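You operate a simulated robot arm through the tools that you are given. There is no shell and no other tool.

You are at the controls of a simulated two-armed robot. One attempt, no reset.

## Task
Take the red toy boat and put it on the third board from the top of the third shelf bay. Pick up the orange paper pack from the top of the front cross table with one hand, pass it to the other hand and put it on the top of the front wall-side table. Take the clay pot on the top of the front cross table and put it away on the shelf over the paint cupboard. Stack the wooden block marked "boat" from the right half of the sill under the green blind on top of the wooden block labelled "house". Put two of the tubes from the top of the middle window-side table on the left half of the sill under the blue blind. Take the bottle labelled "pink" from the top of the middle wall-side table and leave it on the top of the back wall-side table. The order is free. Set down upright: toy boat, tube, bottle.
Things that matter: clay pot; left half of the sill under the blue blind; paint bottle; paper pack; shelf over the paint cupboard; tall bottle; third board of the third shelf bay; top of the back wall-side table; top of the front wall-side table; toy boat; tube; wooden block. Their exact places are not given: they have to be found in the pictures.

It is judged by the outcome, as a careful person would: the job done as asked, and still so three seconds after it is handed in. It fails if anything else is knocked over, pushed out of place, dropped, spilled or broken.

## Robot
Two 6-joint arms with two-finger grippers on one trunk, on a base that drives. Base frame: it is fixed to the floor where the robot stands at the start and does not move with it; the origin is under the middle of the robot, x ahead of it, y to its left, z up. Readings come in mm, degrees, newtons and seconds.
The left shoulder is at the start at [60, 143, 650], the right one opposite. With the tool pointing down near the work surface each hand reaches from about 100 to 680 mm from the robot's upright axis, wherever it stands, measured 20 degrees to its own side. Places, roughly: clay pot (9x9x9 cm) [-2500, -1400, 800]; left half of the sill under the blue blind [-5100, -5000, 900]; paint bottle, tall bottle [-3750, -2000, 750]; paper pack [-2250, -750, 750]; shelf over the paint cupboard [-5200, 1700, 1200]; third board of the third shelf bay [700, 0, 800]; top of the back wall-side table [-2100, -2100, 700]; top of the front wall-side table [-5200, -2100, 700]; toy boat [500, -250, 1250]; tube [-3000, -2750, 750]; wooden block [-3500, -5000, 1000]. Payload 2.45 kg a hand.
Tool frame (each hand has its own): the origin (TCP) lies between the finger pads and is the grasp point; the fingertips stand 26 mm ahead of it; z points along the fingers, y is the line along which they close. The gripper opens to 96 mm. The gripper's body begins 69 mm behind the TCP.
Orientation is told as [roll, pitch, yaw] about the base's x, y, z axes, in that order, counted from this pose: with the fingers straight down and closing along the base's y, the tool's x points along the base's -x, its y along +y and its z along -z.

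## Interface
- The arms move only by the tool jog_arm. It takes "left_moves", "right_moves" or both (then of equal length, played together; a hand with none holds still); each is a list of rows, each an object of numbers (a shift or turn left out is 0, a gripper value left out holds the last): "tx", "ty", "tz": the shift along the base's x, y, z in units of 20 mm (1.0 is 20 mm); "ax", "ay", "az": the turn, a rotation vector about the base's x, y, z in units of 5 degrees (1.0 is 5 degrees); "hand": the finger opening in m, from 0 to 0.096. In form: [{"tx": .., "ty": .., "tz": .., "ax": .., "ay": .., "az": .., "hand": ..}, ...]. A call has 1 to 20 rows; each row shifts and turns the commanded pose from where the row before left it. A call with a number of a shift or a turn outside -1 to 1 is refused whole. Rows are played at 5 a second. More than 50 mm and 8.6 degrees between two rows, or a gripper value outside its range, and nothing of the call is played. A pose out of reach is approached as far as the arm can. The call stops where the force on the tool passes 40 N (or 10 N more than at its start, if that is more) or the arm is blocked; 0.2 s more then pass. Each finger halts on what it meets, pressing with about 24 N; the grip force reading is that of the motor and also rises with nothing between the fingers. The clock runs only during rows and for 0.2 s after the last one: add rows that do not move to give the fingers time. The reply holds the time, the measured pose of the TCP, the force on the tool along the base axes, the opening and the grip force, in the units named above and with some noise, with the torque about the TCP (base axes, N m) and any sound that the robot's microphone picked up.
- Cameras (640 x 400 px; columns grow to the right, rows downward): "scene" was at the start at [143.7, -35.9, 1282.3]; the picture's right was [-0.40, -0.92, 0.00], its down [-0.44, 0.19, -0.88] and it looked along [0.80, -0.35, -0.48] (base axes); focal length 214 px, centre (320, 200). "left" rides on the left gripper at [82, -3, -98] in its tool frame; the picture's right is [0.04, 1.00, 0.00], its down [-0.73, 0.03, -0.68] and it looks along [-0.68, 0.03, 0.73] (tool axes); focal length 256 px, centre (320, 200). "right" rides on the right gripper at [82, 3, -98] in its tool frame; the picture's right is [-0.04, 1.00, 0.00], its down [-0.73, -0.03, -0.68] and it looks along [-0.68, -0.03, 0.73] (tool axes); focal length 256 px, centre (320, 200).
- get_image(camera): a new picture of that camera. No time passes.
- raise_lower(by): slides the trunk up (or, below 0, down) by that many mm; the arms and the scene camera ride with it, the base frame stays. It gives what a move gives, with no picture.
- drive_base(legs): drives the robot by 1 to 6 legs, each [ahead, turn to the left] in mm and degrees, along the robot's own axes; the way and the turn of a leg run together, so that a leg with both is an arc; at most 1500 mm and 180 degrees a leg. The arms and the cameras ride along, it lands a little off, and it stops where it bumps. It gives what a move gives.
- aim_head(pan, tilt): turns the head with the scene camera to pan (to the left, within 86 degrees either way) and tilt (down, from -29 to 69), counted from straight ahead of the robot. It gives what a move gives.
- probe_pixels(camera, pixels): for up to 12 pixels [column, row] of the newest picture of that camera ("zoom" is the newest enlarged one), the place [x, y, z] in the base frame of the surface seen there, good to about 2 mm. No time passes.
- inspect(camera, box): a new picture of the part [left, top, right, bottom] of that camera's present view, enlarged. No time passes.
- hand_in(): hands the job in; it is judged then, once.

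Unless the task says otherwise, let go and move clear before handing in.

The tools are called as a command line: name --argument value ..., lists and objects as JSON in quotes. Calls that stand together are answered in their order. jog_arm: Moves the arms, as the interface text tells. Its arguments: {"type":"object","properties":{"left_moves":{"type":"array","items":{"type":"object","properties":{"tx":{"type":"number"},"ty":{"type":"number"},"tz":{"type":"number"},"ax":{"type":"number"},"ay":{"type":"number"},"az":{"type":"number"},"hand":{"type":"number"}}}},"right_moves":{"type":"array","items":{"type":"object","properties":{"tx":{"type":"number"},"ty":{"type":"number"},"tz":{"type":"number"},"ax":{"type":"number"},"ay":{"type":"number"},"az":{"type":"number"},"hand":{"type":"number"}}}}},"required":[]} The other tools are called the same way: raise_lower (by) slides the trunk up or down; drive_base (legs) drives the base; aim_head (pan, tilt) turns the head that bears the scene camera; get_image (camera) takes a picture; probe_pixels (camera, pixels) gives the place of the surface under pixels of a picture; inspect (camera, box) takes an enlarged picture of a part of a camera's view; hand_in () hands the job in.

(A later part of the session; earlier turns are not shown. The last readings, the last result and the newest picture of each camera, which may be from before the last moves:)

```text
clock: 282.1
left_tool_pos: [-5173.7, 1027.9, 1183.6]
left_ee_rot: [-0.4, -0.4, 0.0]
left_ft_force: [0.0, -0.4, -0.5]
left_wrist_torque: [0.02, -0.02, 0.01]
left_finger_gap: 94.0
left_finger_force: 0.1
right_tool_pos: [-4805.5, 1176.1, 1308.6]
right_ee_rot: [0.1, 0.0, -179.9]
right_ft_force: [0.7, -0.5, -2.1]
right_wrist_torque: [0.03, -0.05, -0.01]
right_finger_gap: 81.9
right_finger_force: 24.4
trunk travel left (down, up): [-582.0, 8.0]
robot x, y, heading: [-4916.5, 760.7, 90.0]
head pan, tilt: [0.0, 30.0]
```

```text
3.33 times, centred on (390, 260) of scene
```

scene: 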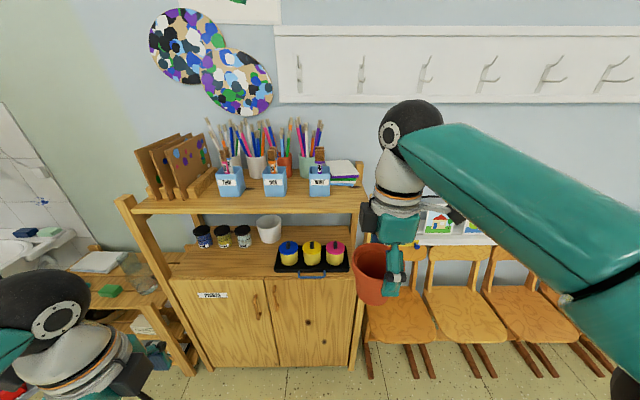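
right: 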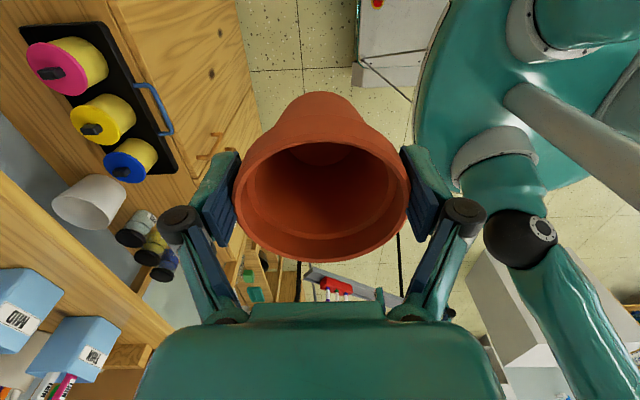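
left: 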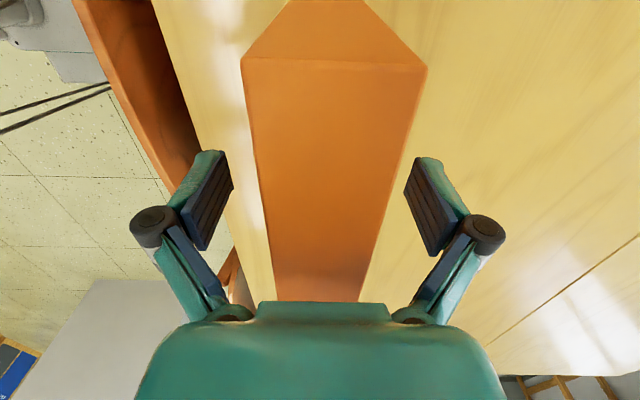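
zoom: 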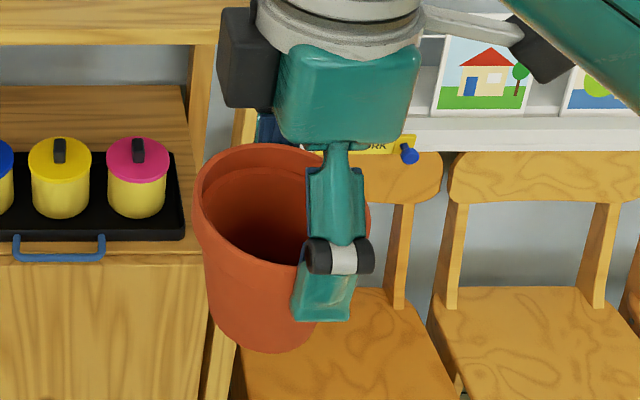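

The pot is level but has crept ~9 mm sideways in the fingers (centre x≈−4814 vs tool −4805). I'll place it soon and gently: drive forward in two easy legs.

drive_base --legs '[[190, 0]]'

drive_base --legs '[[190, 0]]'

get_image --camera "scene"

get_image --camera "right"

```text
clock: 283.6
left_tool_pos: [-5172.3, 1222.0, 1182.3]
left_ee_rot: [-0.5, -0.4, -0.2]
left_ft_force: [0.7, -0.4, -0.2]
left_wrist_torque: [-0.05, 0.01, -0.02]
left_finger_gap: 94.2
left_finger_force: 0.0
right_tool_pos: [-4803.1, 1368.8, 1307.7]
right_ee_rot: [0.0, 0.2, 179.9]
right_ft_force: [0.5, -0.6, -3.1]
right_wrist_torque: [-0.02, -0.03, -0.02]
right_finger_gap: 82.5
right_finger_force: 24.0
trunk travel left (down, up): [-582.0, 8.0]
robot x, y, heading: [-4916.8, 952.1, 89.8]
head pan, tilt: [0.0, 30.0]
```

```text
clock: 285.2
left_tool_pos: [-5171.9, 1412.4, 1182.6]
left_ee_rot: [-0.5, -0.4, -0.2]
left_ft_force: [0.3, 0.8, -0.4]
left_wrist_torque: [-0.04, -0.03, -0.02]
left_finger_gap: 93.7
left_finger_force: 0.0
right_tool_pos: [-4802.8, 1559.5, 1307.1]
right_ee_rot: [0.1, 0.1, 179.8]
right_ft_force: [-0.4, 0.7, -2.7]
right_wrist_torque: [-0.06, -0.04, -0.02]
right_finger_gap: 82.2
right_finger_force: 24.5
trunk travel left (down, up): [-582.0, 8.0]
robot x, y, heading: [-4910.6, 1140.5, 89.8]
head pan, tilt: [0.0, 30.0]
```

```text
taken
```

scene: 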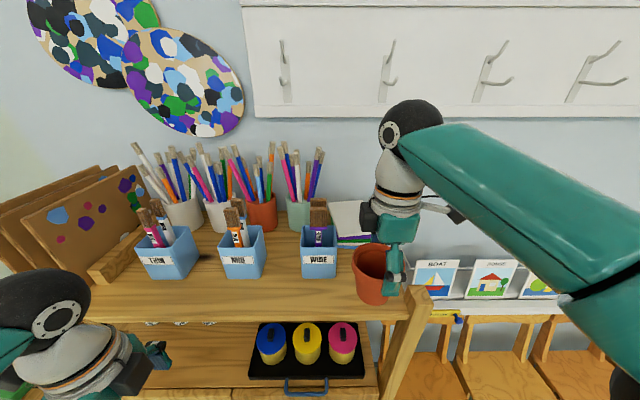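

```text
taken
```

right: 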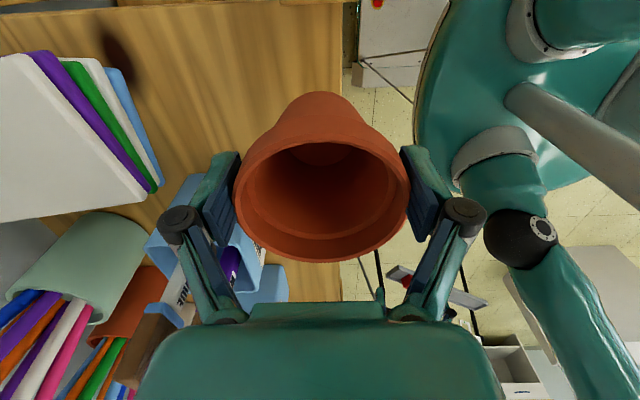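

Pot is over the shelf edge. Checking the post, the WIDE box and the paper stack around the target.

probe_pixels --camera "scene" --pixels '[[425, 292], [410, 310], [335, 270], [335, 255], [345, 240], [375, 245], [345, 290], [400, 250], [430, 300]]'

probe_pixels --camera "right" --pixels '[[155, 190], [100, 70], [130, 100], [260, 150], [200, 180], [160, 240], [240, 260], [330, 60], [300, 20]]'

inspect --camera "scene" --box '[290, 190, 450, 330]'

```text
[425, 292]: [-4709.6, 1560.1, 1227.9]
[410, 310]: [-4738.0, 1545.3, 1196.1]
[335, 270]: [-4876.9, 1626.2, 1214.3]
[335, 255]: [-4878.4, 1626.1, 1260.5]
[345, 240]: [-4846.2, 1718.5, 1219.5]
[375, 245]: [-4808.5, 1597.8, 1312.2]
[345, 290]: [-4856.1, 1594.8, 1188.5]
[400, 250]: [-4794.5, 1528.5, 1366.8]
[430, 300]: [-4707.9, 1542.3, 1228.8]
```

```text
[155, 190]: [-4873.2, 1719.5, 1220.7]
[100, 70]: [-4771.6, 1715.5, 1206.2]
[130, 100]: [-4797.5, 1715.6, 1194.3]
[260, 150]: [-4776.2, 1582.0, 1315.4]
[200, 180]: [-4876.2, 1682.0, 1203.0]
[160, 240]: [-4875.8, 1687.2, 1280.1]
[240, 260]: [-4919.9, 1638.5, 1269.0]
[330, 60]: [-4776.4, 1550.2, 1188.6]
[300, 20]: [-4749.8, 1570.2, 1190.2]
```

```text
2.86 times, centred on (370, 260) of scene
```

zoom: 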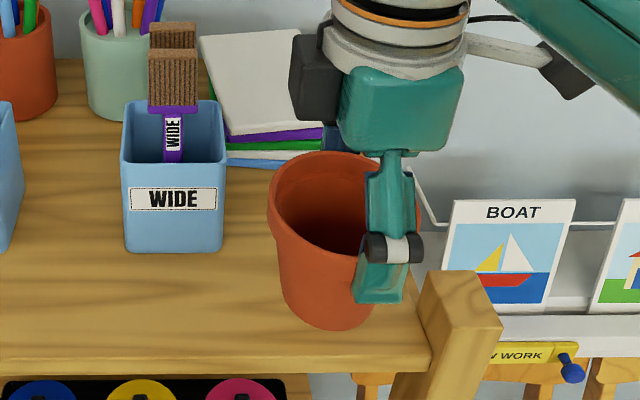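

Clearances: WIDE box side x=−4877, post x≥−4738, stack front y=1715. Lower a little, then move inward ~62 mm.

jog_arm --right_moves '[{"tz": -0.6}, {"tz": -0.7}, {"ty": 0.6}, {"ty": 0.6}, {"ty": 0.6}, {"ty": 0.6}, {"ty": 0.6}, {}]'

inspect --camera "scene" --box '[290, 190, 450, 330]'

get_image --camera "right"

```text
clock: 287.0
left_tool_pos: [-5170.7, 1410.5, 1182.9]
left_ee_rot: [-0.4, -0.5, -0.1]
left_ft_force: [-0.5, -0.2, 0.0]
left_wrist_torque: [0.02, 0.0, -0.02]
left_finger_gap: 94.3
left_finger_force: 0.1
right_tool_pos: [-4803.1, 1617.8, 1282.6]
right_ee_rot: [0.0, 0.2, 179.9]
right_ft_force: [0.7, -0.5, -2.0]
right_wrist_torque: [-0.02, -0.07, -0.01]
right_finger_gap: 82.3
right_finger_force: 23.8
trunk travel left (down, up): [-582.0, 8.0]
robot x, y, heading: [-4911.0, 1138.0, 89.6]
head pan, tilt: [0.0, 30.0]
```

```text
2.86 times, centred on (370, 260) of scene
```

zoom: 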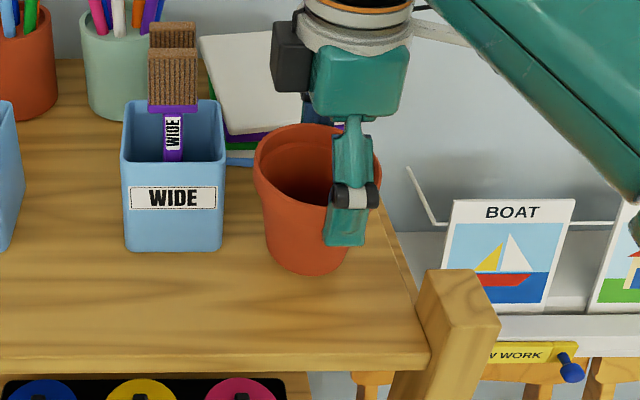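

```text
taken
```

right: 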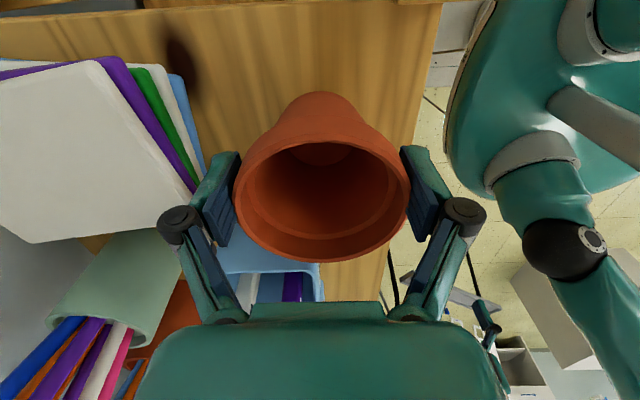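

Good position. Lowering to contact.

jog_arm --right_moves '[{"tz": -0.4}, {"tz": -0.3}, {"tz": -0.1}, {"tz": -0.1}, {}]'

jog_arm --right_moves '[{"tz": -0.08}, {"tz": -0.08}, {}]'

```text
clock: 288.2
left_tool_pos: [-5171.7, 1410.8, 1183.5]
left_ee_rot: [-0.4, -0.4, -0.2]
left_ft_force: [0.5, -0.2, 0.4]
left_wrist_torque: [0.04, -0.02, -0.01]
left_finger_gap: 94.0
left_finger_force: 0.2
right_tool_pos: [-4802.8, 1618.9, 1264.3]
right_ee_rot: [0.1, 0.1, 179.9]
right_ft_force: [0.7, 0.6, -3.4]
right_wrist_torque: [0.01, -0.05, 0.03]
right_finger_gap: 82.2
right_finger_force: 23.9
trunk travel left (down, up): [-582.0, 8.0]
robot x, y, heading: [-4908.5, 1143.1, 89.7]
head pan, tilt: [0.0, 30.0]
```

```text
clock: 289.0
left_tool_pos: [-5172.2, 1411.1, 1181.7]
left_ee_rot: [-0.4, -0.3, -0.2]
left_ft_force: [-0.2, -0.6, -0.1]
left_wrist_torque: [0.01, -0.01, -0.01]
left_finger_gap: 94.1
left_finger_force: 0.1
right_tool_pos: [-4802.4, 1617.1, 1262.5]
right_ee_rot: [-0.2, 0.0, 179.8]
right_ft_force: [2.6, 4.6, 10.3]
right_wrist_torque: [0.01, 0.23, -0.06]
right_finger_gap: 82.2
right_finger_force: 24.3
trunk travel left (down, up): [-582.0, 8.0]
robot x, y, heading: [-4914.0, 1140.9, 90.0]
head pan, tilt: [0.0, 30.0]
```

Touchdown (10 N). Opening fully and rising straight up.

jog_arm --right_moves '[{"tz": 0.03}, {"hand": 0.088}, {"hand": 0.096}, {}, {}]'

get_image --camera "right"

```text
clock: 290.2
left_tool_pos: [-5171.0, 1410.6, 1182.8]
left_ee_rot: [-0.4, -0.5, -0.1]
left_ft_force: [0.1, -0.7, 0.0]
left_wrist_torque: [0.02, 0.01, 0.03]
left_finger_gap: 93.9
left_finger_force: 0.1
right_tool_pos: [-4803.5, 1618.2, 1263.0]
right_ee_rot: [0.0, 0.2, 180.0]
right_ft_force: [-0.4, -0.2, 0.2]
right_wrist_torque: [0.0, -0.01, 0.0]
right_finger_gap: 95.7
right_finger_force: 0.0
trunk travel left (down, up): [-582.0, 8.0]
robot x, y, heading: [-4913.3, 1143.0, 90.0]
head pan, tilt: [0.0, 30.0]
```

```text
taken
```

right: 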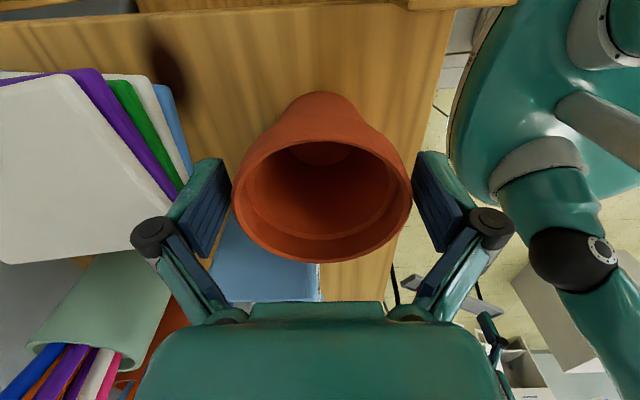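

Pot is free. The arm is near its upper reach, so I'll rise as far as possible (trunk +8 too) and then slide sideways (+x) out along the finger gap.

raise_lower --by 7

jog_arm --right_moves '[{"tz": 0.3}, {"tz": 0.3}, {"tz": 0.3}, {}]'

get_image --camera "right"

```text
clock: 290.8
left_tool_pos: [-5171.4, 1412.0, 1189.7]
left_ee_rot: [-0.4, -0.4, -0.3]
left_ft_force: [-0.1, -0.8, 0.5]
left_wrist_torque: [-0.01, -0.02, -0.02]
left_finger_gap: 94.0
left_finger_force: 0.1
right_tool_pos: [-4802.7, 1618.1, 1269.5]
right_ee_rot: [0.0, 0.1, 179.9]
right_ft_force: [-0.9, -0.4, -0.5]
right_wrist_torque: [-0.01, -0.02, 0.01]
right_finger_gap: 96.0
right_finger_force: 0.1
trunk travel left (down, up): [-589.0, 1.0]
robot x, y, heading: [-4916.3, 1140.4, 89.7]
head pan, tilt: [0.0, 30.0]
```

```text
clock: 291.8
left_tool_pos: [-5171.5, 1411.3, 1190.4]
left_ee_rot: [-0.4, -0.4, -0.2]
left_ft_force: [0.0, 1.0, -0.4]
left_wrist_torque: [0.01, -0.01, 0.03]
left_finger_gap: 94.1
left_finger_force: 0.1
right_tool_pos: [-4804.5, 1617.7, 1286.9]
right_ee_rot: [0.2, 0.1, 179.9]
right_ft_force: [0.5, 0.1, -0.1]
right_wrist_torque: [0.0, 0.0, 0.01]
right_finger_gap: 95.9
right_finger_force: 0.0
trunk travel left (down, up): [-589.0, 1.0]
robot x, y, heading: [-4911.0, 1140.5, 89.7]
head pan, tilt: [0.0, 30.0]
```

```text
taken
```

right: 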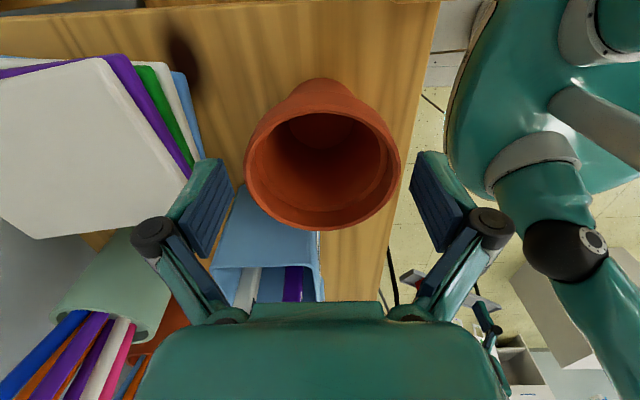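

Visible gaps on both sides. Sliding the hand out to +x.

jog_arm --right_moves '[{"tx": 0.5}, {"tx": 0.7}, {"tx": 0.8}, {"tx": 0.9}, {"tx": 0.9}, {"tx": 0.9}, {"tx": 0.6}, {}]'

get_image --camera "scene"

inspect --camera "scene" --box '[290, 190, 450, 330]'

```text
clock: 293.6
left_tool_pos: [-5171.7, 1410.5, 1191.1]
left_ee_rot: [-0.3, -0.3, -0.1]
left_ft_force: [-0.3, -0.9, 1.5]
left_wrist_torque: [-0.01, -0.02, 0.06]
left_finger_gap: 93.8
left_finger_force: 0.1
right_tool_pos: [-4696.1, 1616.5, 1286.9]
right_ee_rot: [0.1, 0.2, 179.8]
right_ft_force: [0.4, 0.2, -0.5]
right_wrist_torque: [-0.01, 0.0, 0.02]
right_finger_gap: 95.9
right_finger_force: 0.0
trunk travel left (down, up): [-589.0, 1.0]
robot x, y, heading: [-4914.9, 1141.0, 89.8]
head pan, tilt: [0.0, 30.0]
```

```text
taken
```

scene: 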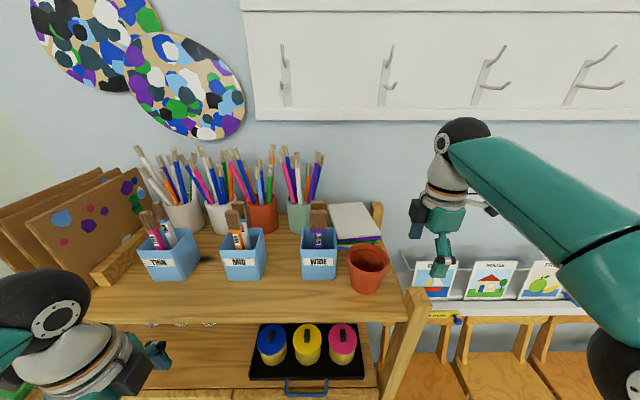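

```text
2.86 times, centred on (370, 260) of scene
```

zoom: 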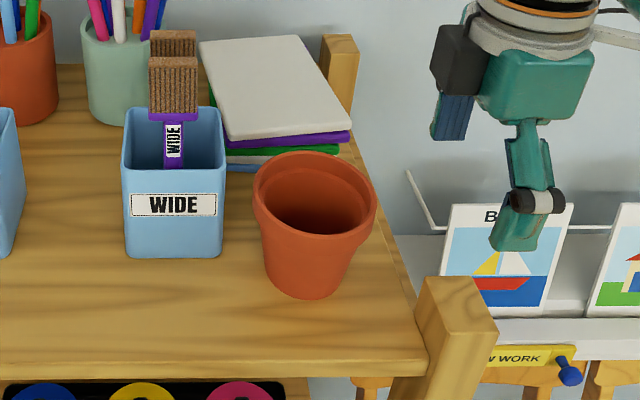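

The pot stands upright on the shelf over the paint cupboard. Next: back off and head for the pink bottle on the middle wall-side table. First bring the right hand back to a neutral spot while reversing.

drive_base --legs '[[-450, 0], [-450, 0]]'

jog_arm --right_moves '[{"az": -1, "tz": -0.5, "tx": -0.1}, {"az": -1, "tz": -0.5}, {"az": -1, "tz": -0.5}, {"az": -1, "tz": -0.5}, {"az": -1, "tz": -0.5}, {"az": -1, "tz": -0.5}, {"az": -1, "tz": -0.5}, {"az": -1, "tz": -0.5}, {"az": -1, "tz": -0.5}, {"az": -1, "tz": -0.5}, {"az": -1, "tz": -0.5}, {"az": -1, "tz": -0.5}, {"az": -1, "tz": -0.5}, {"az": -1, "tz": -0.5}, {"az": -1, "tz": -0.5}, {"az": -1, "tz": -0.5}, {"az": -1, "tz": -0.5}, {"az": -1, "tz": -0.5}]' --left_moves '[{"ty": 0.5, "tz": -0.2, "az": 1}, {"ty": 0.5, "tz": -0.2, "az": 1}, {"ty": 0.5, "tz": -0.2, "az": 1}, {"ty": 0.5, "tz": -0.2, "az": 1}, {"ty": 0.5, "tz": -0.2, "az": 1}, {"ty": 0.5, "tz": -0.2, "az": 1}, {"ty": 0.5, "tz": -0.2, "az": 1}, {"ty": 0.5, "tz": -0.2, "az": 1}, {"ty": 0.5, "tz": -0.2, "az": 1}, {"ty": 0.5, "tz": -0.2, "az": 1}, {"ty": 0.5, "tz": -0.2, "az": 1}, {"ty": 0.5, "tz": -0.2, "az": 1}, {"tz": -0.2, "az": 1}, {"tz": -0.2, "az": 1}, {"tz": -0.2, "az": 1}, {"az": 1}, {"az": 1}, {"az": 1}]'

drive_base --legs '[[0, -30]]'

drive_base --legs '[[0, -30]]'

drive_base --legs '[[0, -30]]'

```text
clock: 298.6
left_tool_pos: [-5175.6, 524.2, 1190.9]
left_ee_rot: [-0.4, -0.4, -0.9]
left_ft_force: [1.0, -0.9, 1.5]
left_wrist_torque: [0.02, 0.0, 0.0]
left_finger_gap: 94.1
left_finger_force: 0.2
right_tool_pos: [-4699.0, 724.7, 1288.7]
right_ee_rot: [0.0, 0.1, 179.2]
right_ft_force: [-0.4, 0.6, 0.4]
right_wrist_torque: [0.05, -0.01, -0.01]
right_finger_gap: 96.0
right_finger_force: 0.1
trunk travel left (down, up): [-589.0, 1.0]
robot x, y, heading: [-4924.1, 255.5, 89.4]
head pan, tilt: [0.0, 30.0]
```

```text
clock: 302.4
left_tool_pos: [-5175.7, 644.2, 1130.5]
left_ee_rot: [-0.5, -0.3, 89.3]
left_ft_force: [0.4, -0.7, 0.6]
left_wrist_torque: [0.03, -0.03, 0.02]
left_finger_gap: 94.1
left_finger_force: 0.1
right_tool_pos: [-4700.7, 725.9, 1108.5]
right_ee_rot: [0.0, 0.1, 89.1]
right_ft_force: [0.2, -1.5, -0.1]
right_wrist_torque: [0.0, 0.01, 0.0]
right_finger_gap: 96.1
right_finger_force: 0.1
trunk travel left (down, up): [-589.0, 1.0]
robot x, y, heading: [-4920.8, 254.3, 89.1]
head pan, tilt: [0.0, 30.0]
```

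```text
clock: 304.4
left_tool_pos: [-4951.4, 716.6, 1132.3]
left_ee_rot: [-0.4, -0.4, 59.5]
left_ft_force: [-0.4, -0.4, 0.5]
left_wrist_torque: [0.01, 0.02, -0.01]
left_finger_gap: 93.9
left_finger_force: 0.1
right_tool_pos: [-4495.4, 551.6, 1107.3]
right_ee_rot: [-0.1, 0.2, 59.6]
right_ft_force: [-1.1, 0.8, -0.2]
right_wrist_torque: [0.01, -0.03, 0.0]
right_finger_gap: 96.1
right_finger_force: 0.1
trunk travel left (down, up): [-589.0, 1.0]
robot x, y, heading: [-4938.8, 259.9, 59.6]
head pan, tilt: [0.0, 30.0]
```

```text
clock: 306.5
left_tool_pos: [-4721.4, 665.4, 1131.8]
left_ee_rot: [-0.4, -0.5, 30.1]
left_ft_force: [0.2, 0.4, 0.3]
left_wrist_torque: [0.03, -0.02, 0.01]
left_finger_gap: 94.1
left_finger_force: 0.0
right_tool_pos: [-4406.3, 298.4, 1108.6]
right_ee_rot: [0.0, 0.1, 30.1]
right_ft_force: [0.8, 0.0, -1.1]
right_wrist_torque: [-0.01, 0.01, -0.01]
right_finger_gap: 96.1
right_finger_force: 0.1
trunk travel left (down, up): [-589.0, 1.0]
robot x, y, heading: [-4948.2, 280.1, 29.9]
head pan, tilt: [0.0, 30.0]
```

```text
clock: 308.5
left_tool_pos: [-4558.4, 498.6, 1132.3]
left_ee_rot: [-0.4, -0.3, -0.3]
left_ft_force: [0.0, -0.4, 0.7]
left_wrist_torque: [-0.01, 0.01, -0.01]
left_finger_gap: 94.0
left_finger_force: 0.2
right_tool_pos: [-4472.1, 23.3, 1107.9]
right_ee_rot: [0.1, 0.2, -0.2]
right_ft_force: [0.4, 0.1, 0.6]
right_wrist_torque: [-0.01, -0.01, 0.01]
right_finger_gap: 95.9
right_finger_force: 0.0
trunk travel left (down, up): [-589.0, 1.0]
robot x, y, heading: [-4948.3, 298.0, -0.1]
head pan, tilt: [0.0, 30.0]
```

drive_base --legs '[[950, 0]]'

drive_base --legs '[[0, -30]]'

drive_base --legs '[[0, -30]]'

drive_base --legs '[[0, -30]]'

drive_base --legs '[[1200, 0]]'

aim_head --pan 0 --tilt 40

get_image --camera "scene"

```text
clock: 313.6
left_tool_pos: [-3610.8, 495.3, 1133.3]
left_ee_rot: [-0.4, -0.4, -0.4]
left_ft_force: [-0.1, -0.2, -0.2]
left_wrist_torque: [0.05, 0.0, -0.01]
left_finger_gap: 94.2
left_finger_force: 0.1
right_tool_pos: [-3524.1, 20.8, 1108.5]
right_ee_rot: [0.1, 0.2, -0.2]
right_ft_force: [0.2, 0.1, 0.1]
right_wrist_torque: [-0.03, 0.0, 0.01]
right_finger_gap: 96.1
right_finger_force: 0.1
trunk travel left (down, up): [-589.0, 1.0]
robot x, y, heading: [-4000.5, 295.5, 0.2]
head pan, tilt: [0.0, 30.0]
```

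```text
clock: 315.6
left_tool_pos: [-3565.8, 276.7, 1133.8]
left_ee_rot: [-0.4, -0.4, -29.9]
left_ft_force: [0.0, -0.1, -0.4]
left_wrist_torque: [0.01, 0.01, -0.01]
left_finger_gap: 94.1
left_finger_force: 0.1
right_tool_pos: [-3725.9, -177.5, 1109.8]
right_ee_rot: [0.0, 0.2, -30.1]
right_ft_force: [-0.5, -0.4, -0.4]
right_wrist_torque: [0.01, -0.01, 0.0]
right_finger_gap: 96.0
right_finger_force: 0.0
trunk travel left (down, up): [-589.0, 1.0]
robot x, y, heading: [-3989.0, 314.5, -30.1]
head pan, tilt: [0.0, 30.0]
```

```text
clock: 317.6
left_tool_pos: [-3638.6, 69.5, 1133.6]
left_ee_rot: [-0.4, -0.3, -59.6]
left_ft_force: [-0.6, 0.5, 0.0]
left_wrist_torque: [0.0, -0.04, 0.0]
left_finger_gap: 94.0
left_finger_force: 0.0
right_tool_pos: [-4002.9, -246.4, 1110.4]
right_ee_rot: [0.0, 0.2, -59.7]
right_ft_force: [-0.6, 0.3, -0.4]
right_wrist_torque: [0.03, 0.0, 0.01]
right_finger_gap: 96.1
right_finger_force: 0.1
trunk travel left (down, up): [-589.0, 1.0]
robot x, y, heading: [-3972.5, 324.2, -59.6]
head pan, tilt: [0.0, 30.0]
```

```text
clock: 319.6
left_tool_pos: [-3808.8, -62.6, 1132.9]
left_ee_rot: [-0.4, -0.3, -89.3]
left_ft_force: [-0.4, 0.3, -0.4]
left_wrist_torque: [0.02, -0.02, 0.0]
left_finger_gap: 93.9
left_finger_force: 0.0
right_tool_pos: [-4283.0, -158.2, 1110.2]
right_ee_rot: [0.0, 0.2, -89.2]
right_ft_force: [-0.4, -0.6, -0.8]
right_wrist_torque: [0.02, -0.03, -0.02]
right_finger_gap: 96.2
right_finger_force: 0.1
trunk travel left (down, up): [-589.0, 1.0]
robot x, y, heading: [-3951.0, 325.2, -88.8]
head pan, tilt: [0.0, 30.0]
```

```text
clock: 325.9
left_tool_pos: [-3777.2, -1273.5, 1133.8]
left_ee_rot: [-0.4, -0.4, -88.7]
left_ft_force: [0.0, -0.2, 0.4]
left_wrist_torque: [0.02, 0.01, -0.04]
left_finger_gap: 93.9
left_finger_force: 0.1
right_tool_pos: [-4250.4, -1372.5, 1111.0]
right_ee_rot: [0.1, 0.3, -88.7]
right_ft_force: [-0.1, 0.2, 0.7]
right_wrist_torque: [-0.02, 0.01, 0.0]
right_finger_gap: 95.9
right_finger_force: 0.0
trunk travel left (down, up): [-589.0, 1.0]
robot x, y, heading: [-3924.7, -890.1, -88.4]
head pan, tilt: [0.0, 30.0]
```

```text
clock: 326.6
left_tool_pos: [-3778.8, -1273.0, 1134.6]
left_ee_rot: [-0.4, -0.4, -88.7]
left_ft_force: [-0.6, 0.7, -0.6]
left_wrist_torque: [0.01, -0.01, 0.01]
left_finger_gap: 94.0
left_finger_force: 0.1
right_tool_pos: [-4249.5, -1372.4, 1110.4]
right_ee_rot: [0.0, 0.2, -88.7]
right_ft_force: [-0.7, -0.9, -0.2]
right_wrist_torque: [-0.02, 0.0, 0.03]
right_finger_gap: 95.8
right_finger_force: 0.0
trunk travel left (down, up): [-589.0, 1.0]
robot x, y, heading: [-3928.4, -888.2, -88.2]
head pan, tilt: [0.0, 40.0]
```

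```text
taken
```

scene: 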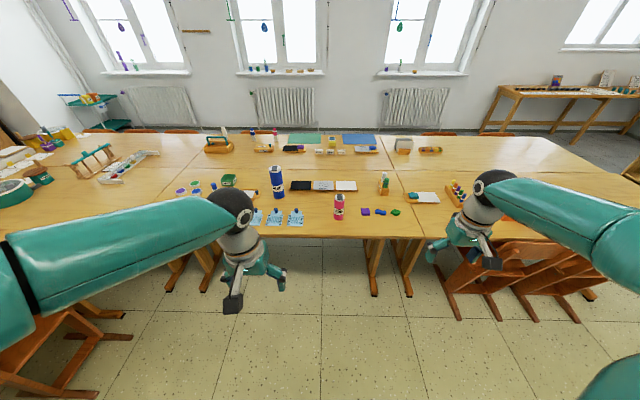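

Pink bottle at (339,207). Driving 420 mm closer and zooming on it.

drive_base --legs '[[400, -1.5]]'

aim_head --pan 0 --tilt 50

get_image --camera "scene"

inspect --camera "scene" --box '[270, 150, 430, 250]'

```text
clock: 329.1
left_tool_pos: [-3783.6, -1680.3, 1135.9]
left_ee_rot: [-0.3, -0.4, -90.5]
left_ft_force: [-0.1, -0.2, 0.4]
left_wrist_torque: [-0.02, -0.04, -0.03]
left_finger_gap: 94.1
left_finger_force: 0.1
right_tool_pos: [-4258.2, -1766.4, 1111.0]
right_ee_rot: [0.0, 0.2, -90.4]
right_ft_force: [-0.1, -1.0, 0.3]
right_wrist_torque: [-0.03, -0.02, 0.03]
right_finger_gap: 95.9
right_finger_force: 0.0
trunk travel left (down, up): [-589.0, 1.0]
robot x, y, heading: [-3921.0, -1291.8, -90.1]
head pan, tilt: [0.0, 40.0]
```

```text
clock: 329.8
left_tool_pos: [-3784.7, -1681.7, 1135.0]
left_ee_rot: [-0.4, -0.3, -90.5]
left_ft_force: [0.2, 0.4, -0.8]
left_wrist_torque: [-0.01, -0.01, -0.01]
left_finger_gap: 93.7
left_finger_force: 0.2
right_tool_pos: [-4258.7, -1766.2, 1112.4]
right_ee_rot: [0.1, 0.3, -90.4]
right_ft_force: [0.4, 0.9, 0.8]
right_wrist_torque: [0.02, 0.0, 0.01]
right_finger_gap: 95.8
right_finger_force: 0.1
trunk travel left (down, up): [-589.0, 1.0]
robot x, y, heading: [-3919.2, -1293.1, -90.1]
head pan, tilt: [0.0, 50.0]
```

```text
taken
```

scene: 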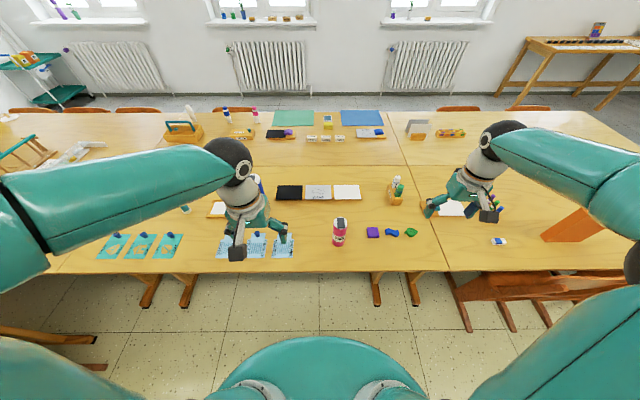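

```text
4.00 times, centred on (350, 200) of scene
```

zoom: 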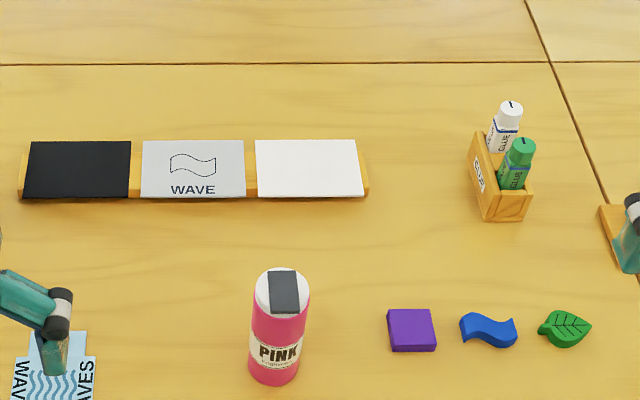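

probe_pixels --camera "zoom" --pixels '[[283, 290], [262, 300], [303, 298], [252, 335], [302, 335], [278, 350], [278, 382], [283, 270], [278, 310], [255, 320], [308, 320]]'

```text
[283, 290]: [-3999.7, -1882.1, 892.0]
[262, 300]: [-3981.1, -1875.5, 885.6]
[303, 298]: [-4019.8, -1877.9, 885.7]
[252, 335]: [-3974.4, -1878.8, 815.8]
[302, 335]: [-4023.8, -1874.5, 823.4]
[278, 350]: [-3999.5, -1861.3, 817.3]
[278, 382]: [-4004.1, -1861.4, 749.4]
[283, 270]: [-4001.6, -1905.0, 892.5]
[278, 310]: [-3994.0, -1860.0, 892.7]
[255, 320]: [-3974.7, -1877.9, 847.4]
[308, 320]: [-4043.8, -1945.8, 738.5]
```

Bottle: centre ≈(−4000,−1888), diameter ≈54, top z=892. Moving the left hand above it.

jog_arm --left_moves '[{"tx": -0.98, "ty": -0.94, "tz": -0.6}, {"tx": -0.98, "ty": -0.94, "tz": -0.6}, {"tx": -0.98, "ty": -0.94, "tz": -0.6}, {"tx": -0.98, "ty": -0.94, "tz": -0.6}, {"tx": -0.98, "ty": -0.94, "tz": -0.6}, {"tx": -0.98, "ty": -0.94, "tz": -0.6}, {"tx": -0.98, "ty": -0.94, "tz": -0.6}, {"tx": -0.98, "ty": -0.94, "tz": -0.6}, {"tx": -0.98, "ty": -0.94, "tz": -0.6}, {"tx": -0.98, "ty": -0.94, "tz": -0.6}, {"tx": -0.98, "ty": -0.94, "tz": -0.6}, {}]'

get_image --camera "left"

get_image --camera "scene"

```text
clock: 332.4
left_tool_pos: [-3999.7, -1887.7, 1005.4]
left_ee_rot: [-0.3, -0.4, -90.4]
left_ft_force: [0.1, 0.8, -0.3]
left_wrist_torque: [0.0, -0.01, 0.0]
left_finger_gap: 93.8
left_finger_force: 0.0
right_tool_pos: [-4258.3, -1766.9, 1112.0]
right_ee_rot: [0.1, 0.3, -90.5]
right_ft_force: [0.2, -0.3, 0.1]
right_wrist_torque: [-0.03, -0.01, 0.02]
right_finger_gap: 96.1
right_finger_force: 0.1
trunk travel left (down, up): [-589.0, 1.0]
robot x, y, heading: [-3920.8, -1292.6, -90.0]
head pan, tilt: [0.0, 50.0]
```

```text
taken
```

left: 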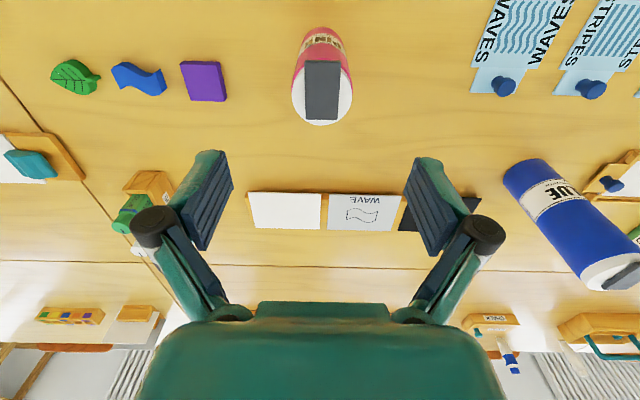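

```text
taken
```

scene: 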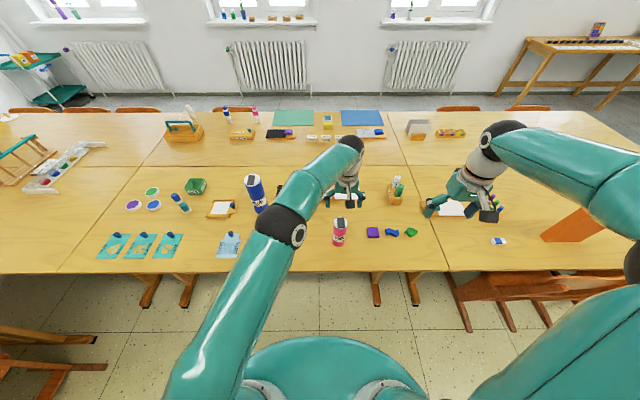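

probe_pixels --camera "left" --pixels '[[322, 90], [296, 95], [349, 95], [322, 122], [322, 64], [298, 75], [347, 75]]'

```text
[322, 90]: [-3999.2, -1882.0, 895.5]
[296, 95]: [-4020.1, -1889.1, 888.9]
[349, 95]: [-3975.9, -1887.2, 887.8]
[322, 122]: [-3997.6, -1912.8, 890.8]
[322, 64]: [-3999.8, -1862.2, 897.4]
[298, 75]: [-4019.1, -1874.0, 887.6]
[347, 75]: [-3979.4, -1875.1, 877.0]
```

Aligned to within 1–2 mm. Descending to z≈850 and gripping.

jog_arm --left_moves '[{"tz": -0.97}, {"tz": -0.97}, {"tz": -0.97}, {"tz": -0.97}, {"tz": -0.97}, {"tz": -0.97}, {"tz": -0.97}, {"tz": -0.97}, {}]'

jog_arm --left_moves '[{"hand": 0.075}, {"hand": 0.06}, {"hand": 0.045}, {"hand": 0.035}, {}, {}]'

get_image --camera "left"

```text
clock: 334.4
left_tool_pos: [-3998.8, -1886.6, 848.8]
left_ee_rot: [-0.4, -0.4, -90.4]
left_ft_force: [0.5, -0.7, 0.4]
left_wrist_torque: [0.01, -0.03, -0.03]
left_finger_gap: 94.0
left_finger_force: 0.1
right_tool_pos: [-4259.5, -1766.2, 1112.4]
right_ee_rot: [0.0, 0.2, -90.3]
right_ft_force: [0.4, -1.5, -0.1]
right_wrist_torque: [-0.02, 0.04, -0.02]
right_finger_gap: 95.7
right_finger_force: 0.1
trunk travel left (down, up): [-589.0, 1.0]
robot x, y, heading: [-3924.0, -1291.1, -90.0]
head pan, tilt: [0.0, 50.0]
```

```text
clock: 335.8
left_tool_pos: [-3998.3, -1887.2, 848.0]
left_ee_rot: [-0.4, -0.4, -90.4]
left_ft_force: [-2.5, -0.4, 0.9]
left_wrist_torque: [0.01, 0.08, -0.02]
left_finger_gap: 53.6
left_finger_force: 23.7
right_tool_pos: [-4259.6, -1765.2, 1112.6]
right_ee_rot: [0.0, 0.1, -90.4]
right_ft_force: [0.6, -0.2, 0.6]
right_wrist_torque: [-0.01, 0.01, 0.0]
right_finger_gap: 95.8
right_finger_force: 0.1
trunk travel left (down, up): [-589.0, 1.0]
robot x, y, heading: [-3922.5, -1292.6, -90.3]
head pan, tilt: [0.0, 50.0]
```

```text
taken
```

left: 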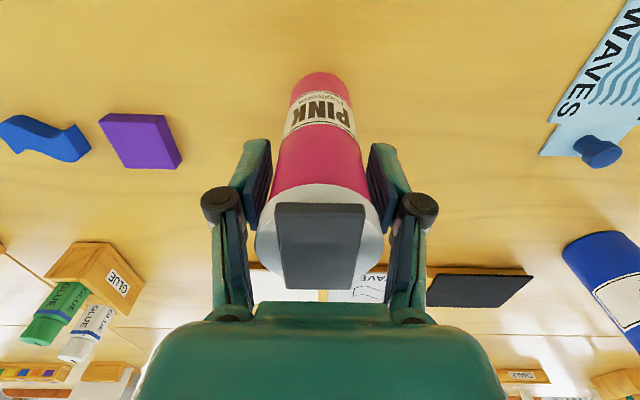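

Bottle gripped (53.6 mm). Lifting and drawing it back over the table edge.

jog_arm --left_moves '[{"tz": 0.4}, {"tz": 0.6}, {"tz": 0.8}, {"tz": 0.9}, {"tz": 0.9}, {"tz": 0.9}, {"tz": 0.9}, {"tz": 0.9}, {"tz": 0.9}, {"tz": 0.8, "ty": 0.4}, {"ty": 0.7, "tx": 0.4}, {"ty": 0.7, "tx": 0.6}, {"ty": 0.7, "tx": 0.7}, {"ty": 0.7, "tx": 0.7}, {"ty": 0.7, "tx": 0.7}, {"tx": 0.7}, {"tx": 0.7}, {}]'

drive_base --legs '[[-350, 0]]'

get_image --camera "scene"

```text
clock: 339.6
left_tool_pos: [-3911.1, -1811.2, 1007.7]
left_ee_rot: [-0.4, -0.4, -90.4]
left_ft_force: [0.1, 0.0, -3.1]
left_wrist_torque: [0.03, 0.01, 0.0]
left_finger_gap: 53.3
left_finger_force: 24.4
right_tool_pos: [-4259.5, -1767.0, 1111.6]
right_ee_rot: [0.1, 0.3, -90.4]
right_ft_force: [-0.8, 0.1, 0.9]
right_wrist_torque: [-0.03, -0.03, 0.0]
right_finger_gap: 96.1
right_finger_force: 0.1
trunk travel left (down, up): [-589.0, 1.0]
robot x, y, heading: [-3915.9, -1289.5, -90.0]
head pan, tilt: [0.0, 50.0]
```

```text
clock: 341.9
left_tool_pos: [-3910.8, -1463.4, 1008.1]
left_ee_rot: [-0.5, -0.6, -90.6]
left_ft_force: [0.0, -0.4, -4.4]
left_wrist_torque: [-0.02, 0.0, 0.0]
left_finger_gap: 53.5
left_finger_force: 24.2
right_tool_pos: [-4259.9, -1418.2, 1112.0]
right_ee_rot: [-0.1, 0.2, -90.6]
right_ft_force: [0.1, 0.2, 0.4]
right_wrist_torque: [-0.04, -0.02, 0.02]
right_finger_gap: 95.9
right_finger_force: 0.2
trunk travel left (down, up): [-589.0, 1.0]
robot x, y, heading: [-3918.3, -944.6, -90.5]
head pan, tilt: [0.0, 50.0]
```

```text
taken
```

scene: 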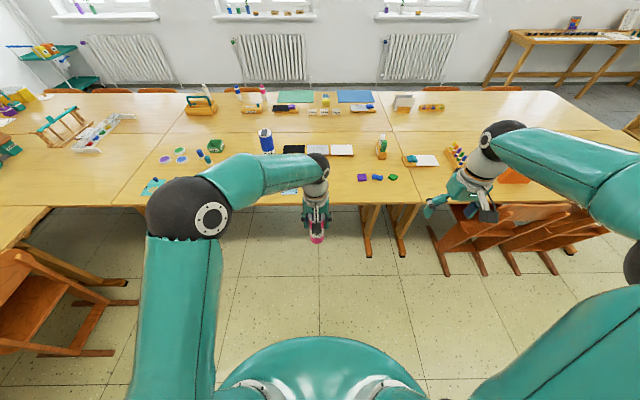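

Bottle held well. Going to x≈−3040 for the exposed edge of the back wall-side table: turn to heading 0, drive, then face −y again.

drive_base --legs '[[0, 30]]'

drive_base --legs '[[0, 30]]'

drive_base --legs '[[0, 30]]'

drive_base --legs '[[860, 0]]'

aim_head --pan -60 --tilt 40

get_image --camera "scene"

```text
clock: 344.0
left_tool_pos: [-3647.2, -1385.6, 1008.2]
left_ee_rot: [-0.3, -0.4, -59.9]
left_ft_force: [-0.6, -0.8, -3.3]
left_wrist_torque: [0.0, 0.01, -0.03]
left_finger_gap: 53.4
left_finger_force: 24.1
right_tool_pos: [-3971.1, -1524.1, 1111.8]
right_ee_rot: [0.0, 0.2, -59.9]
right_ft_force: [-0.4, 0.5, 0.0]
right_wrist_torque: [0.0, 0.0, -0.03]
right_finger_gap: 96.2
right_finger_force: 0.0
trunk travel left (down, up): [-589.0, 1.0]
robot x, y, heading: [-3942.8, -954.4, -59.3]
head pan, tilt: [0.0, 50.0]
```

```text
clock: 346.1
left_tool_pos: [-3469.9, -1180.2, 1009.4]
left_ee_rot: [-0.4, -0.4, -29.8]
left_ft_force: [0.2, 0.5, -3.0]
left_wrist_torque: [0.01, 0.02, 0.02]
left_finger_gap: 53.4
left_finger_force: 24.0
right_tool_pos: [-3678.5, -1462.9, 1114.2]
right_ee_rot: [0.0, 0.3, -29.7]
right_ft_force: [0.3, -0.1, -0.3]
right_wrist_torque: [0.02, 0.02, 0.01]
right_finger_gap: 96.0
right_finger_force: 0.1
trunk travel left (down, up): [-589.0, 1.0]
robot x, y, heading: [-3951.0, -980.2, -29.7]
head pan, tilt: [0.0, 50.0]
```

```text
clock: 348.1
left_tool_pos: [-3434.5, -908.1, 1009.6]
left_ee_rot: [-0.5, -0.4, 0.6]
left_ft_force: [-0.1, 0.1, -3.9]
left_wrist_torque: [0.01, 0.04, 0.01]
left_finger_gap: 53.5
left_finger_force: 24.2
right_tool_pos: [-3471.2, -1257.9, 1113.7]
right_ee_rot: [0.0, 0.2, 0.7]
right_ft_force: [-0.2, 0.1, 0.1]
right_wrist_torque: [-0.03, 0.02, 0.02]
right_finger_gap: 95.7
right_finger_force: 0.0
trunk travel left (down, up): [-589.0, 1.0]
robot x, y, heading: [-3955.9, -1004.1, 0.5]
head pan, tilt: [0.0, 50.0]
```

```text
clock: 352.7
left_tool_pos: [-2579.1, -884.9, 1010.2]
left_ee_rot: [-0.3, -0.4, 1.5]
left_ft_force: [-0.2, -0.3, -4.2]
left_wrist_torque: [0.01, 0.03, 0.01]
left_finger_gap: 53.4
left_finger_force: 24.2
right_tool_pos: [-2610.0, -1233.6, 1114.3]
right_ee_rot: [0.0, 0.1, 1.7]
right_ft_force: [0.3, 0.6, 0.0]
right_wrist_torque: [0.02, 0.01, -0.02]
right_finger_gap: 96.0
right_finger_force: 0.0
trunk travel left (down, up): [-589.0, 1.0]
robot x, y, heading: [-3094.5, -984.7, 1.4]
head pan, tilt: [0.0, 50.0]
```

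```text
clock: 354.0
left_tool_pos: [-2579.2, -884.2, 1010.6]
left_ee_rot: [-0.3, -0.3, 1.7]
left_ft_force: [-0.5, 0.5, -3.8]
left_wrist_torque: [0.0, -0.01, -0.02]
left_finger_gap: 53.4
left_finger_force: 23.4
right_tool_pos: [-2610.5, -1234.5, 1115.1]
right_ee_rot: [0.0, 0.1, 1.7]
right_ft_force: [-0.4, 0.3, 0.1]
right_wrist_torque: [0.01, -0.05, -0.03]
right_finger_gap: 95.8
right_finger_force: 0.0
trunk travel left (down, up): [-589.0, 1.0]
robot x, y, heading: [-3097.3, -988.4, 1.5]
head pan, tilt: [-60.0, 40.0]
```

```text
taken
```

scene: 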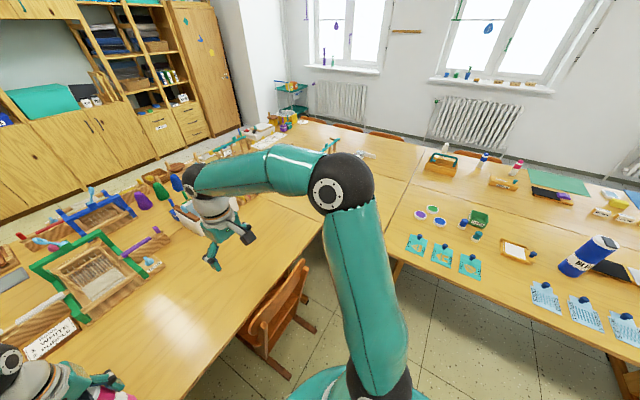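

probe_pixels --camera "scene" --pixels '[[382, 240], [423, 155], [390, 250], [370, 215], [365, 165], [300, 250], [330, 260], [380, 160]]'

drive_base --legs '[[0, -31]]'

drive_base --legs '[[0, -30]]'

drive_base --legs '[[0, -30]]'

aim_head --pan 15 --tilt 45

get_image --camera "scene"

```text
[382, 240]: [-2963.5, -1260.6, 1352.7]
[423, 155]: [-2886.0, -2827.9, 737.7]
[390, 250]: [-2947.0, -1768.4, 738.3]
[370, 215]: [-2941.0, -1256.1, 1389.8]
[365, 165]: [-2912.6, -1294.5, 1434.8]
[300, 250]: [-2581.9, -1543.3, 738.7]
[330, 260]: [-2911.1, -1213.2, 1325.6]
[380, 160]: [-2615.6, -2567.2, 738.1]
```

```text
clock: 356.1
left_tool_pos: [-2600.7, -1163.5, 1009.0]
left_ee_rot: [-0.3, -0.4, -29.3]
left_ft_force: [-0.1, 0.8, -2.8]
left_wrist_torque: [0.02, 0.03, -0.02]
left_finger_gap: 53.7
left_finger_force: 24.3
right_tool_pos: [-2808.2, -1447.1, 1115.0]
right_ee_rot: [0.0, 0.2, -29.3]
right_ft_force: [-0.1, -0.2, 0.2]
right_wrist_torque: [0.04, 0.04, 0.02]
right_finger_gap: 96.0
right_finger_force: 0.0
trunk travel left (down, up): [-589.0, 1.0]
robot x, y, heading: [-3083.6, -962.9, -29.7]
head pan, tilt: [-60.0, 40.0]
```

```text
clock: 358.1
left_tool_pos: [-2763.5, -1378.3, 1009.4]
left_ee_rot: [-0.4, -0.2, -59.3]
left_ft_force: [0.5, 0.3, -4.1]
left_wrist_torque: [0.02, 0.04, -0.03]
left_finger_gap: 53.5
left_finger_force: 24.1
right_tool_pos: [-3081.8, -1521.9, 1114.5]
right_ee_rot: [-0.1, 0.2, -59.1]
right_ft_force: [-0.5, -0.8, -0.1]
right_wrist_torque: [0.01, -0.03, 0.02]
right_finger_gap: 96.0
right_finger_force: 0.1
trunk travel left (down, up): [-589.0, 1.0]
robot x, y, heading: [-3058.5, -954.8, -59.0]
head pan, tilt: [-60.0, 40.0]
```

```text
clock: 360.2
left_tool_pos: [-3022.9, -1472.0, 1011.0]
left_ee_rot: [-0.4, -0.2, -90.0]
left_ft_force: [-0.3, -0.6, -4.6]
left_wrist_torque: [-0.01, -0.01, -0.02]
left_finger_gap: 53.7
left_finger_force: 23.4
right_tool_pos: [-3371.1, -1431.7, 1114.2]
right_ee_rot: [0.0, 0.3, -90.0]
right_ft_force: [-0.1, -0.1, -0.6]
right_wrist_torque: [0.05, 0.02, 0.04]
right_finger_gap: 96.2
right_finger_force: 0.1
trunk travel left (down, up): [-589.0, 1.0]
robot x, y, heading: [-3039.8, -953.1, -89.8]
head pan, tilt: [-60.0, 40.0]
```

```text
clock: 361.7
left_tool_pos: [-3023.0, -1472.8, 1011.4]
left_ee_rot: [-0.4, -0.2, -89.9]
left_ft_force: [-0.5, 1.1, -4.6]
left_wrist_torque: [0.04, 0.01, -0.03]
left_finger_gap: 53.6
left_finger_force: 24.3
right_tool_pos: [-3372.6, -1429.6, 1115.6]
right_ee_rot: [0.0, 0.1, -89.9]
right_ft_force: [-0.6, 0.2, 0.0]
right_wrist_torque: [-0.02, -0.01, 0.04]
right_finger_gap: 95.9
right_finger_force: 0.2
trunk travel left (down, up): [-589.0, 1.0]
robot x, y, heading: [-3033.5, -950.5, -89.8]
head pan, tilt: [15.0, 45.0]
```

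```text
taken
```

scene: 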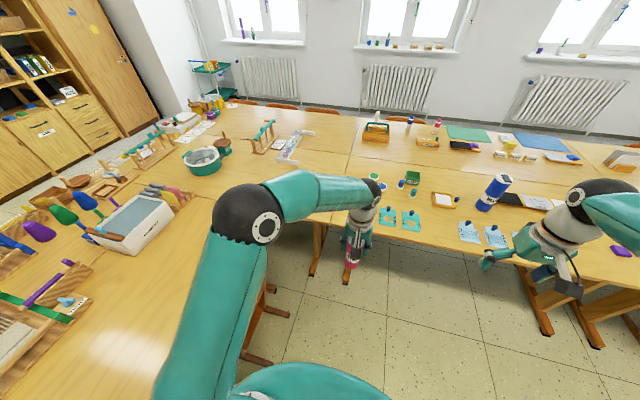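

drive_base --legs '[[360, 0]]'

aim_head --pan 20 --tilt 50

get_image --camera "scene"

probe_pixels --camera "scene" --pixels '[[300, 130], [280, 110], [250, 120], [320, 110], [340, 150], [330, 90], [200, 130], [260, 90], [360, 130], [345, 200]]'

```text
clock: 364.1
left_tool_pos: [-3019.4, -1840.8, 1009.6]
left_ee_rot: [-0.4, -0.4, -90.0]
left_ft_force: [-0.9, -1.1, -4.1]
left_wrist_torque: [0.04, 0.01, -0.01]
left_finger_gap: 53.5
left_finger_force: 23.9
right_tool_pos: [-3368.0, -1801.6, 1115.6]
right_ee_rot: [0.1, 0.2, -89.7]
right_ft_force: [0.4, -0.2, 0.6]
right_wrist_torque: [0.05, 0.01, 0.0]
right_finger_gap: 95.9
right_finger_force: 0.1
trunk travel left (down, up): [-589.0, 1.0]
robot x, y, heading: [-3034.2, -1321.9, -89.6]
head pan, tilt: [15.0, 45.0]
```

```text
clock: 364.7
left_tool_pos: [-3019.4, -1838.8, 1011.5]
left_ee_rot: [-0.3, -0.2, -90.0]
left_ft_force: [-0.3, -0.1, -3.7]
left_wrist_torque: [0.01, 0.0, 0.03]
left_finger_gap: 53.5
left_finger_force: 23.6
right_tool_pos: [-3368.3, -1800.2, 1115.4]
right_ee_rot: [0.0, 0.2, -89.7]
right_ft_force: [0.2, -0.4, -0.2]
right_wrist_torque: [0.03, 0.01, -0.01]
right_finger_gap: 96.1
right_finger_force: 0.1
trunk travel left (down, up): [-589.0, 1.0]
robot x, y, heading: [-3031.2, -1323.5, -89.6]
head pan, tilt: [20.0, 50.0]
```

```text
taken
```

scene: 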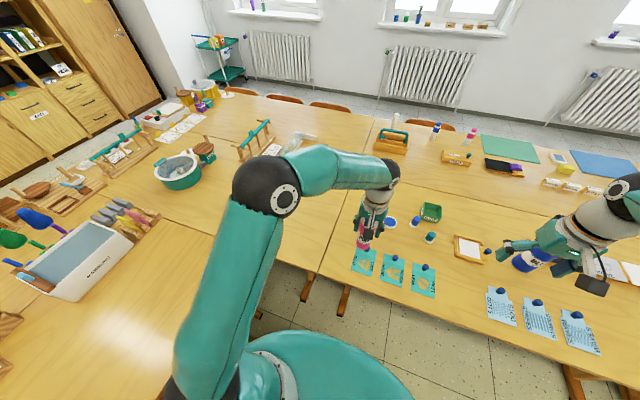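

```text
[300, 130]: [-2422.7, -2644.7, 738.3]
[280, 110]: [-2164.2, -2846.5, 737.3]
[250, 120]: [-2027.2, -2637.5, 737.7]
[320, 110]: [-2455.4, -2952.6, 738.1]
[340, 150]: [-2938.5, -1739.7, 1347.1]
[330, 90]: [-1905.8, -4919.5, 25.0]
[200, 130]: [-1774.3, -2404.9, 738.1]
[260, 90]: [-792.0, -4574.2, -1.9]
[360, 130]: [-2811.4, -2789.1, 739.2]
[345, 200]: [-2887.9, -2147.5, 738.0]
```

probe_pixels --camera "scene" --pixels '[[300, 215], [300, 240], [320, 215], [315, 245], [330, 205], [285, 250], [318, 262], [300, 265], [210, 210], [335, 240]]'

inspect --camera "scene" --box '[200, 130, 400, 290]'

```text
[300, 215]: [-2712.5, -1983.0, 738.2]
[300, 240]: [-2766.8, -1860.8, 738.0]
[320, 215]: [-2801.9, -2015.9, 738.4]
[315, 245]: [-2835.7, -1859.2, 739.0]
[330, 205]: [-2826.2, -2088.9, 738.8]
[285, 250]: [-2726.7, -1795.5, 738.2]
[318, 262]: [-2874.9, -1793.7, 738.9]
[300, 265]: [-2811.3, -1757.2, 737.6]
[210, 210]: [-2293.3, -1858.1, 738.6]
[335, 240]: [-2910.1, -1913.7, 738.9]
```

```text
2.50 times, centred on (300, 210) of scene
```

zoom: 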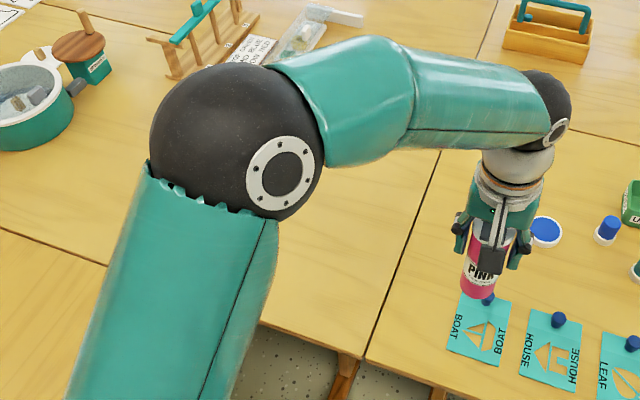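

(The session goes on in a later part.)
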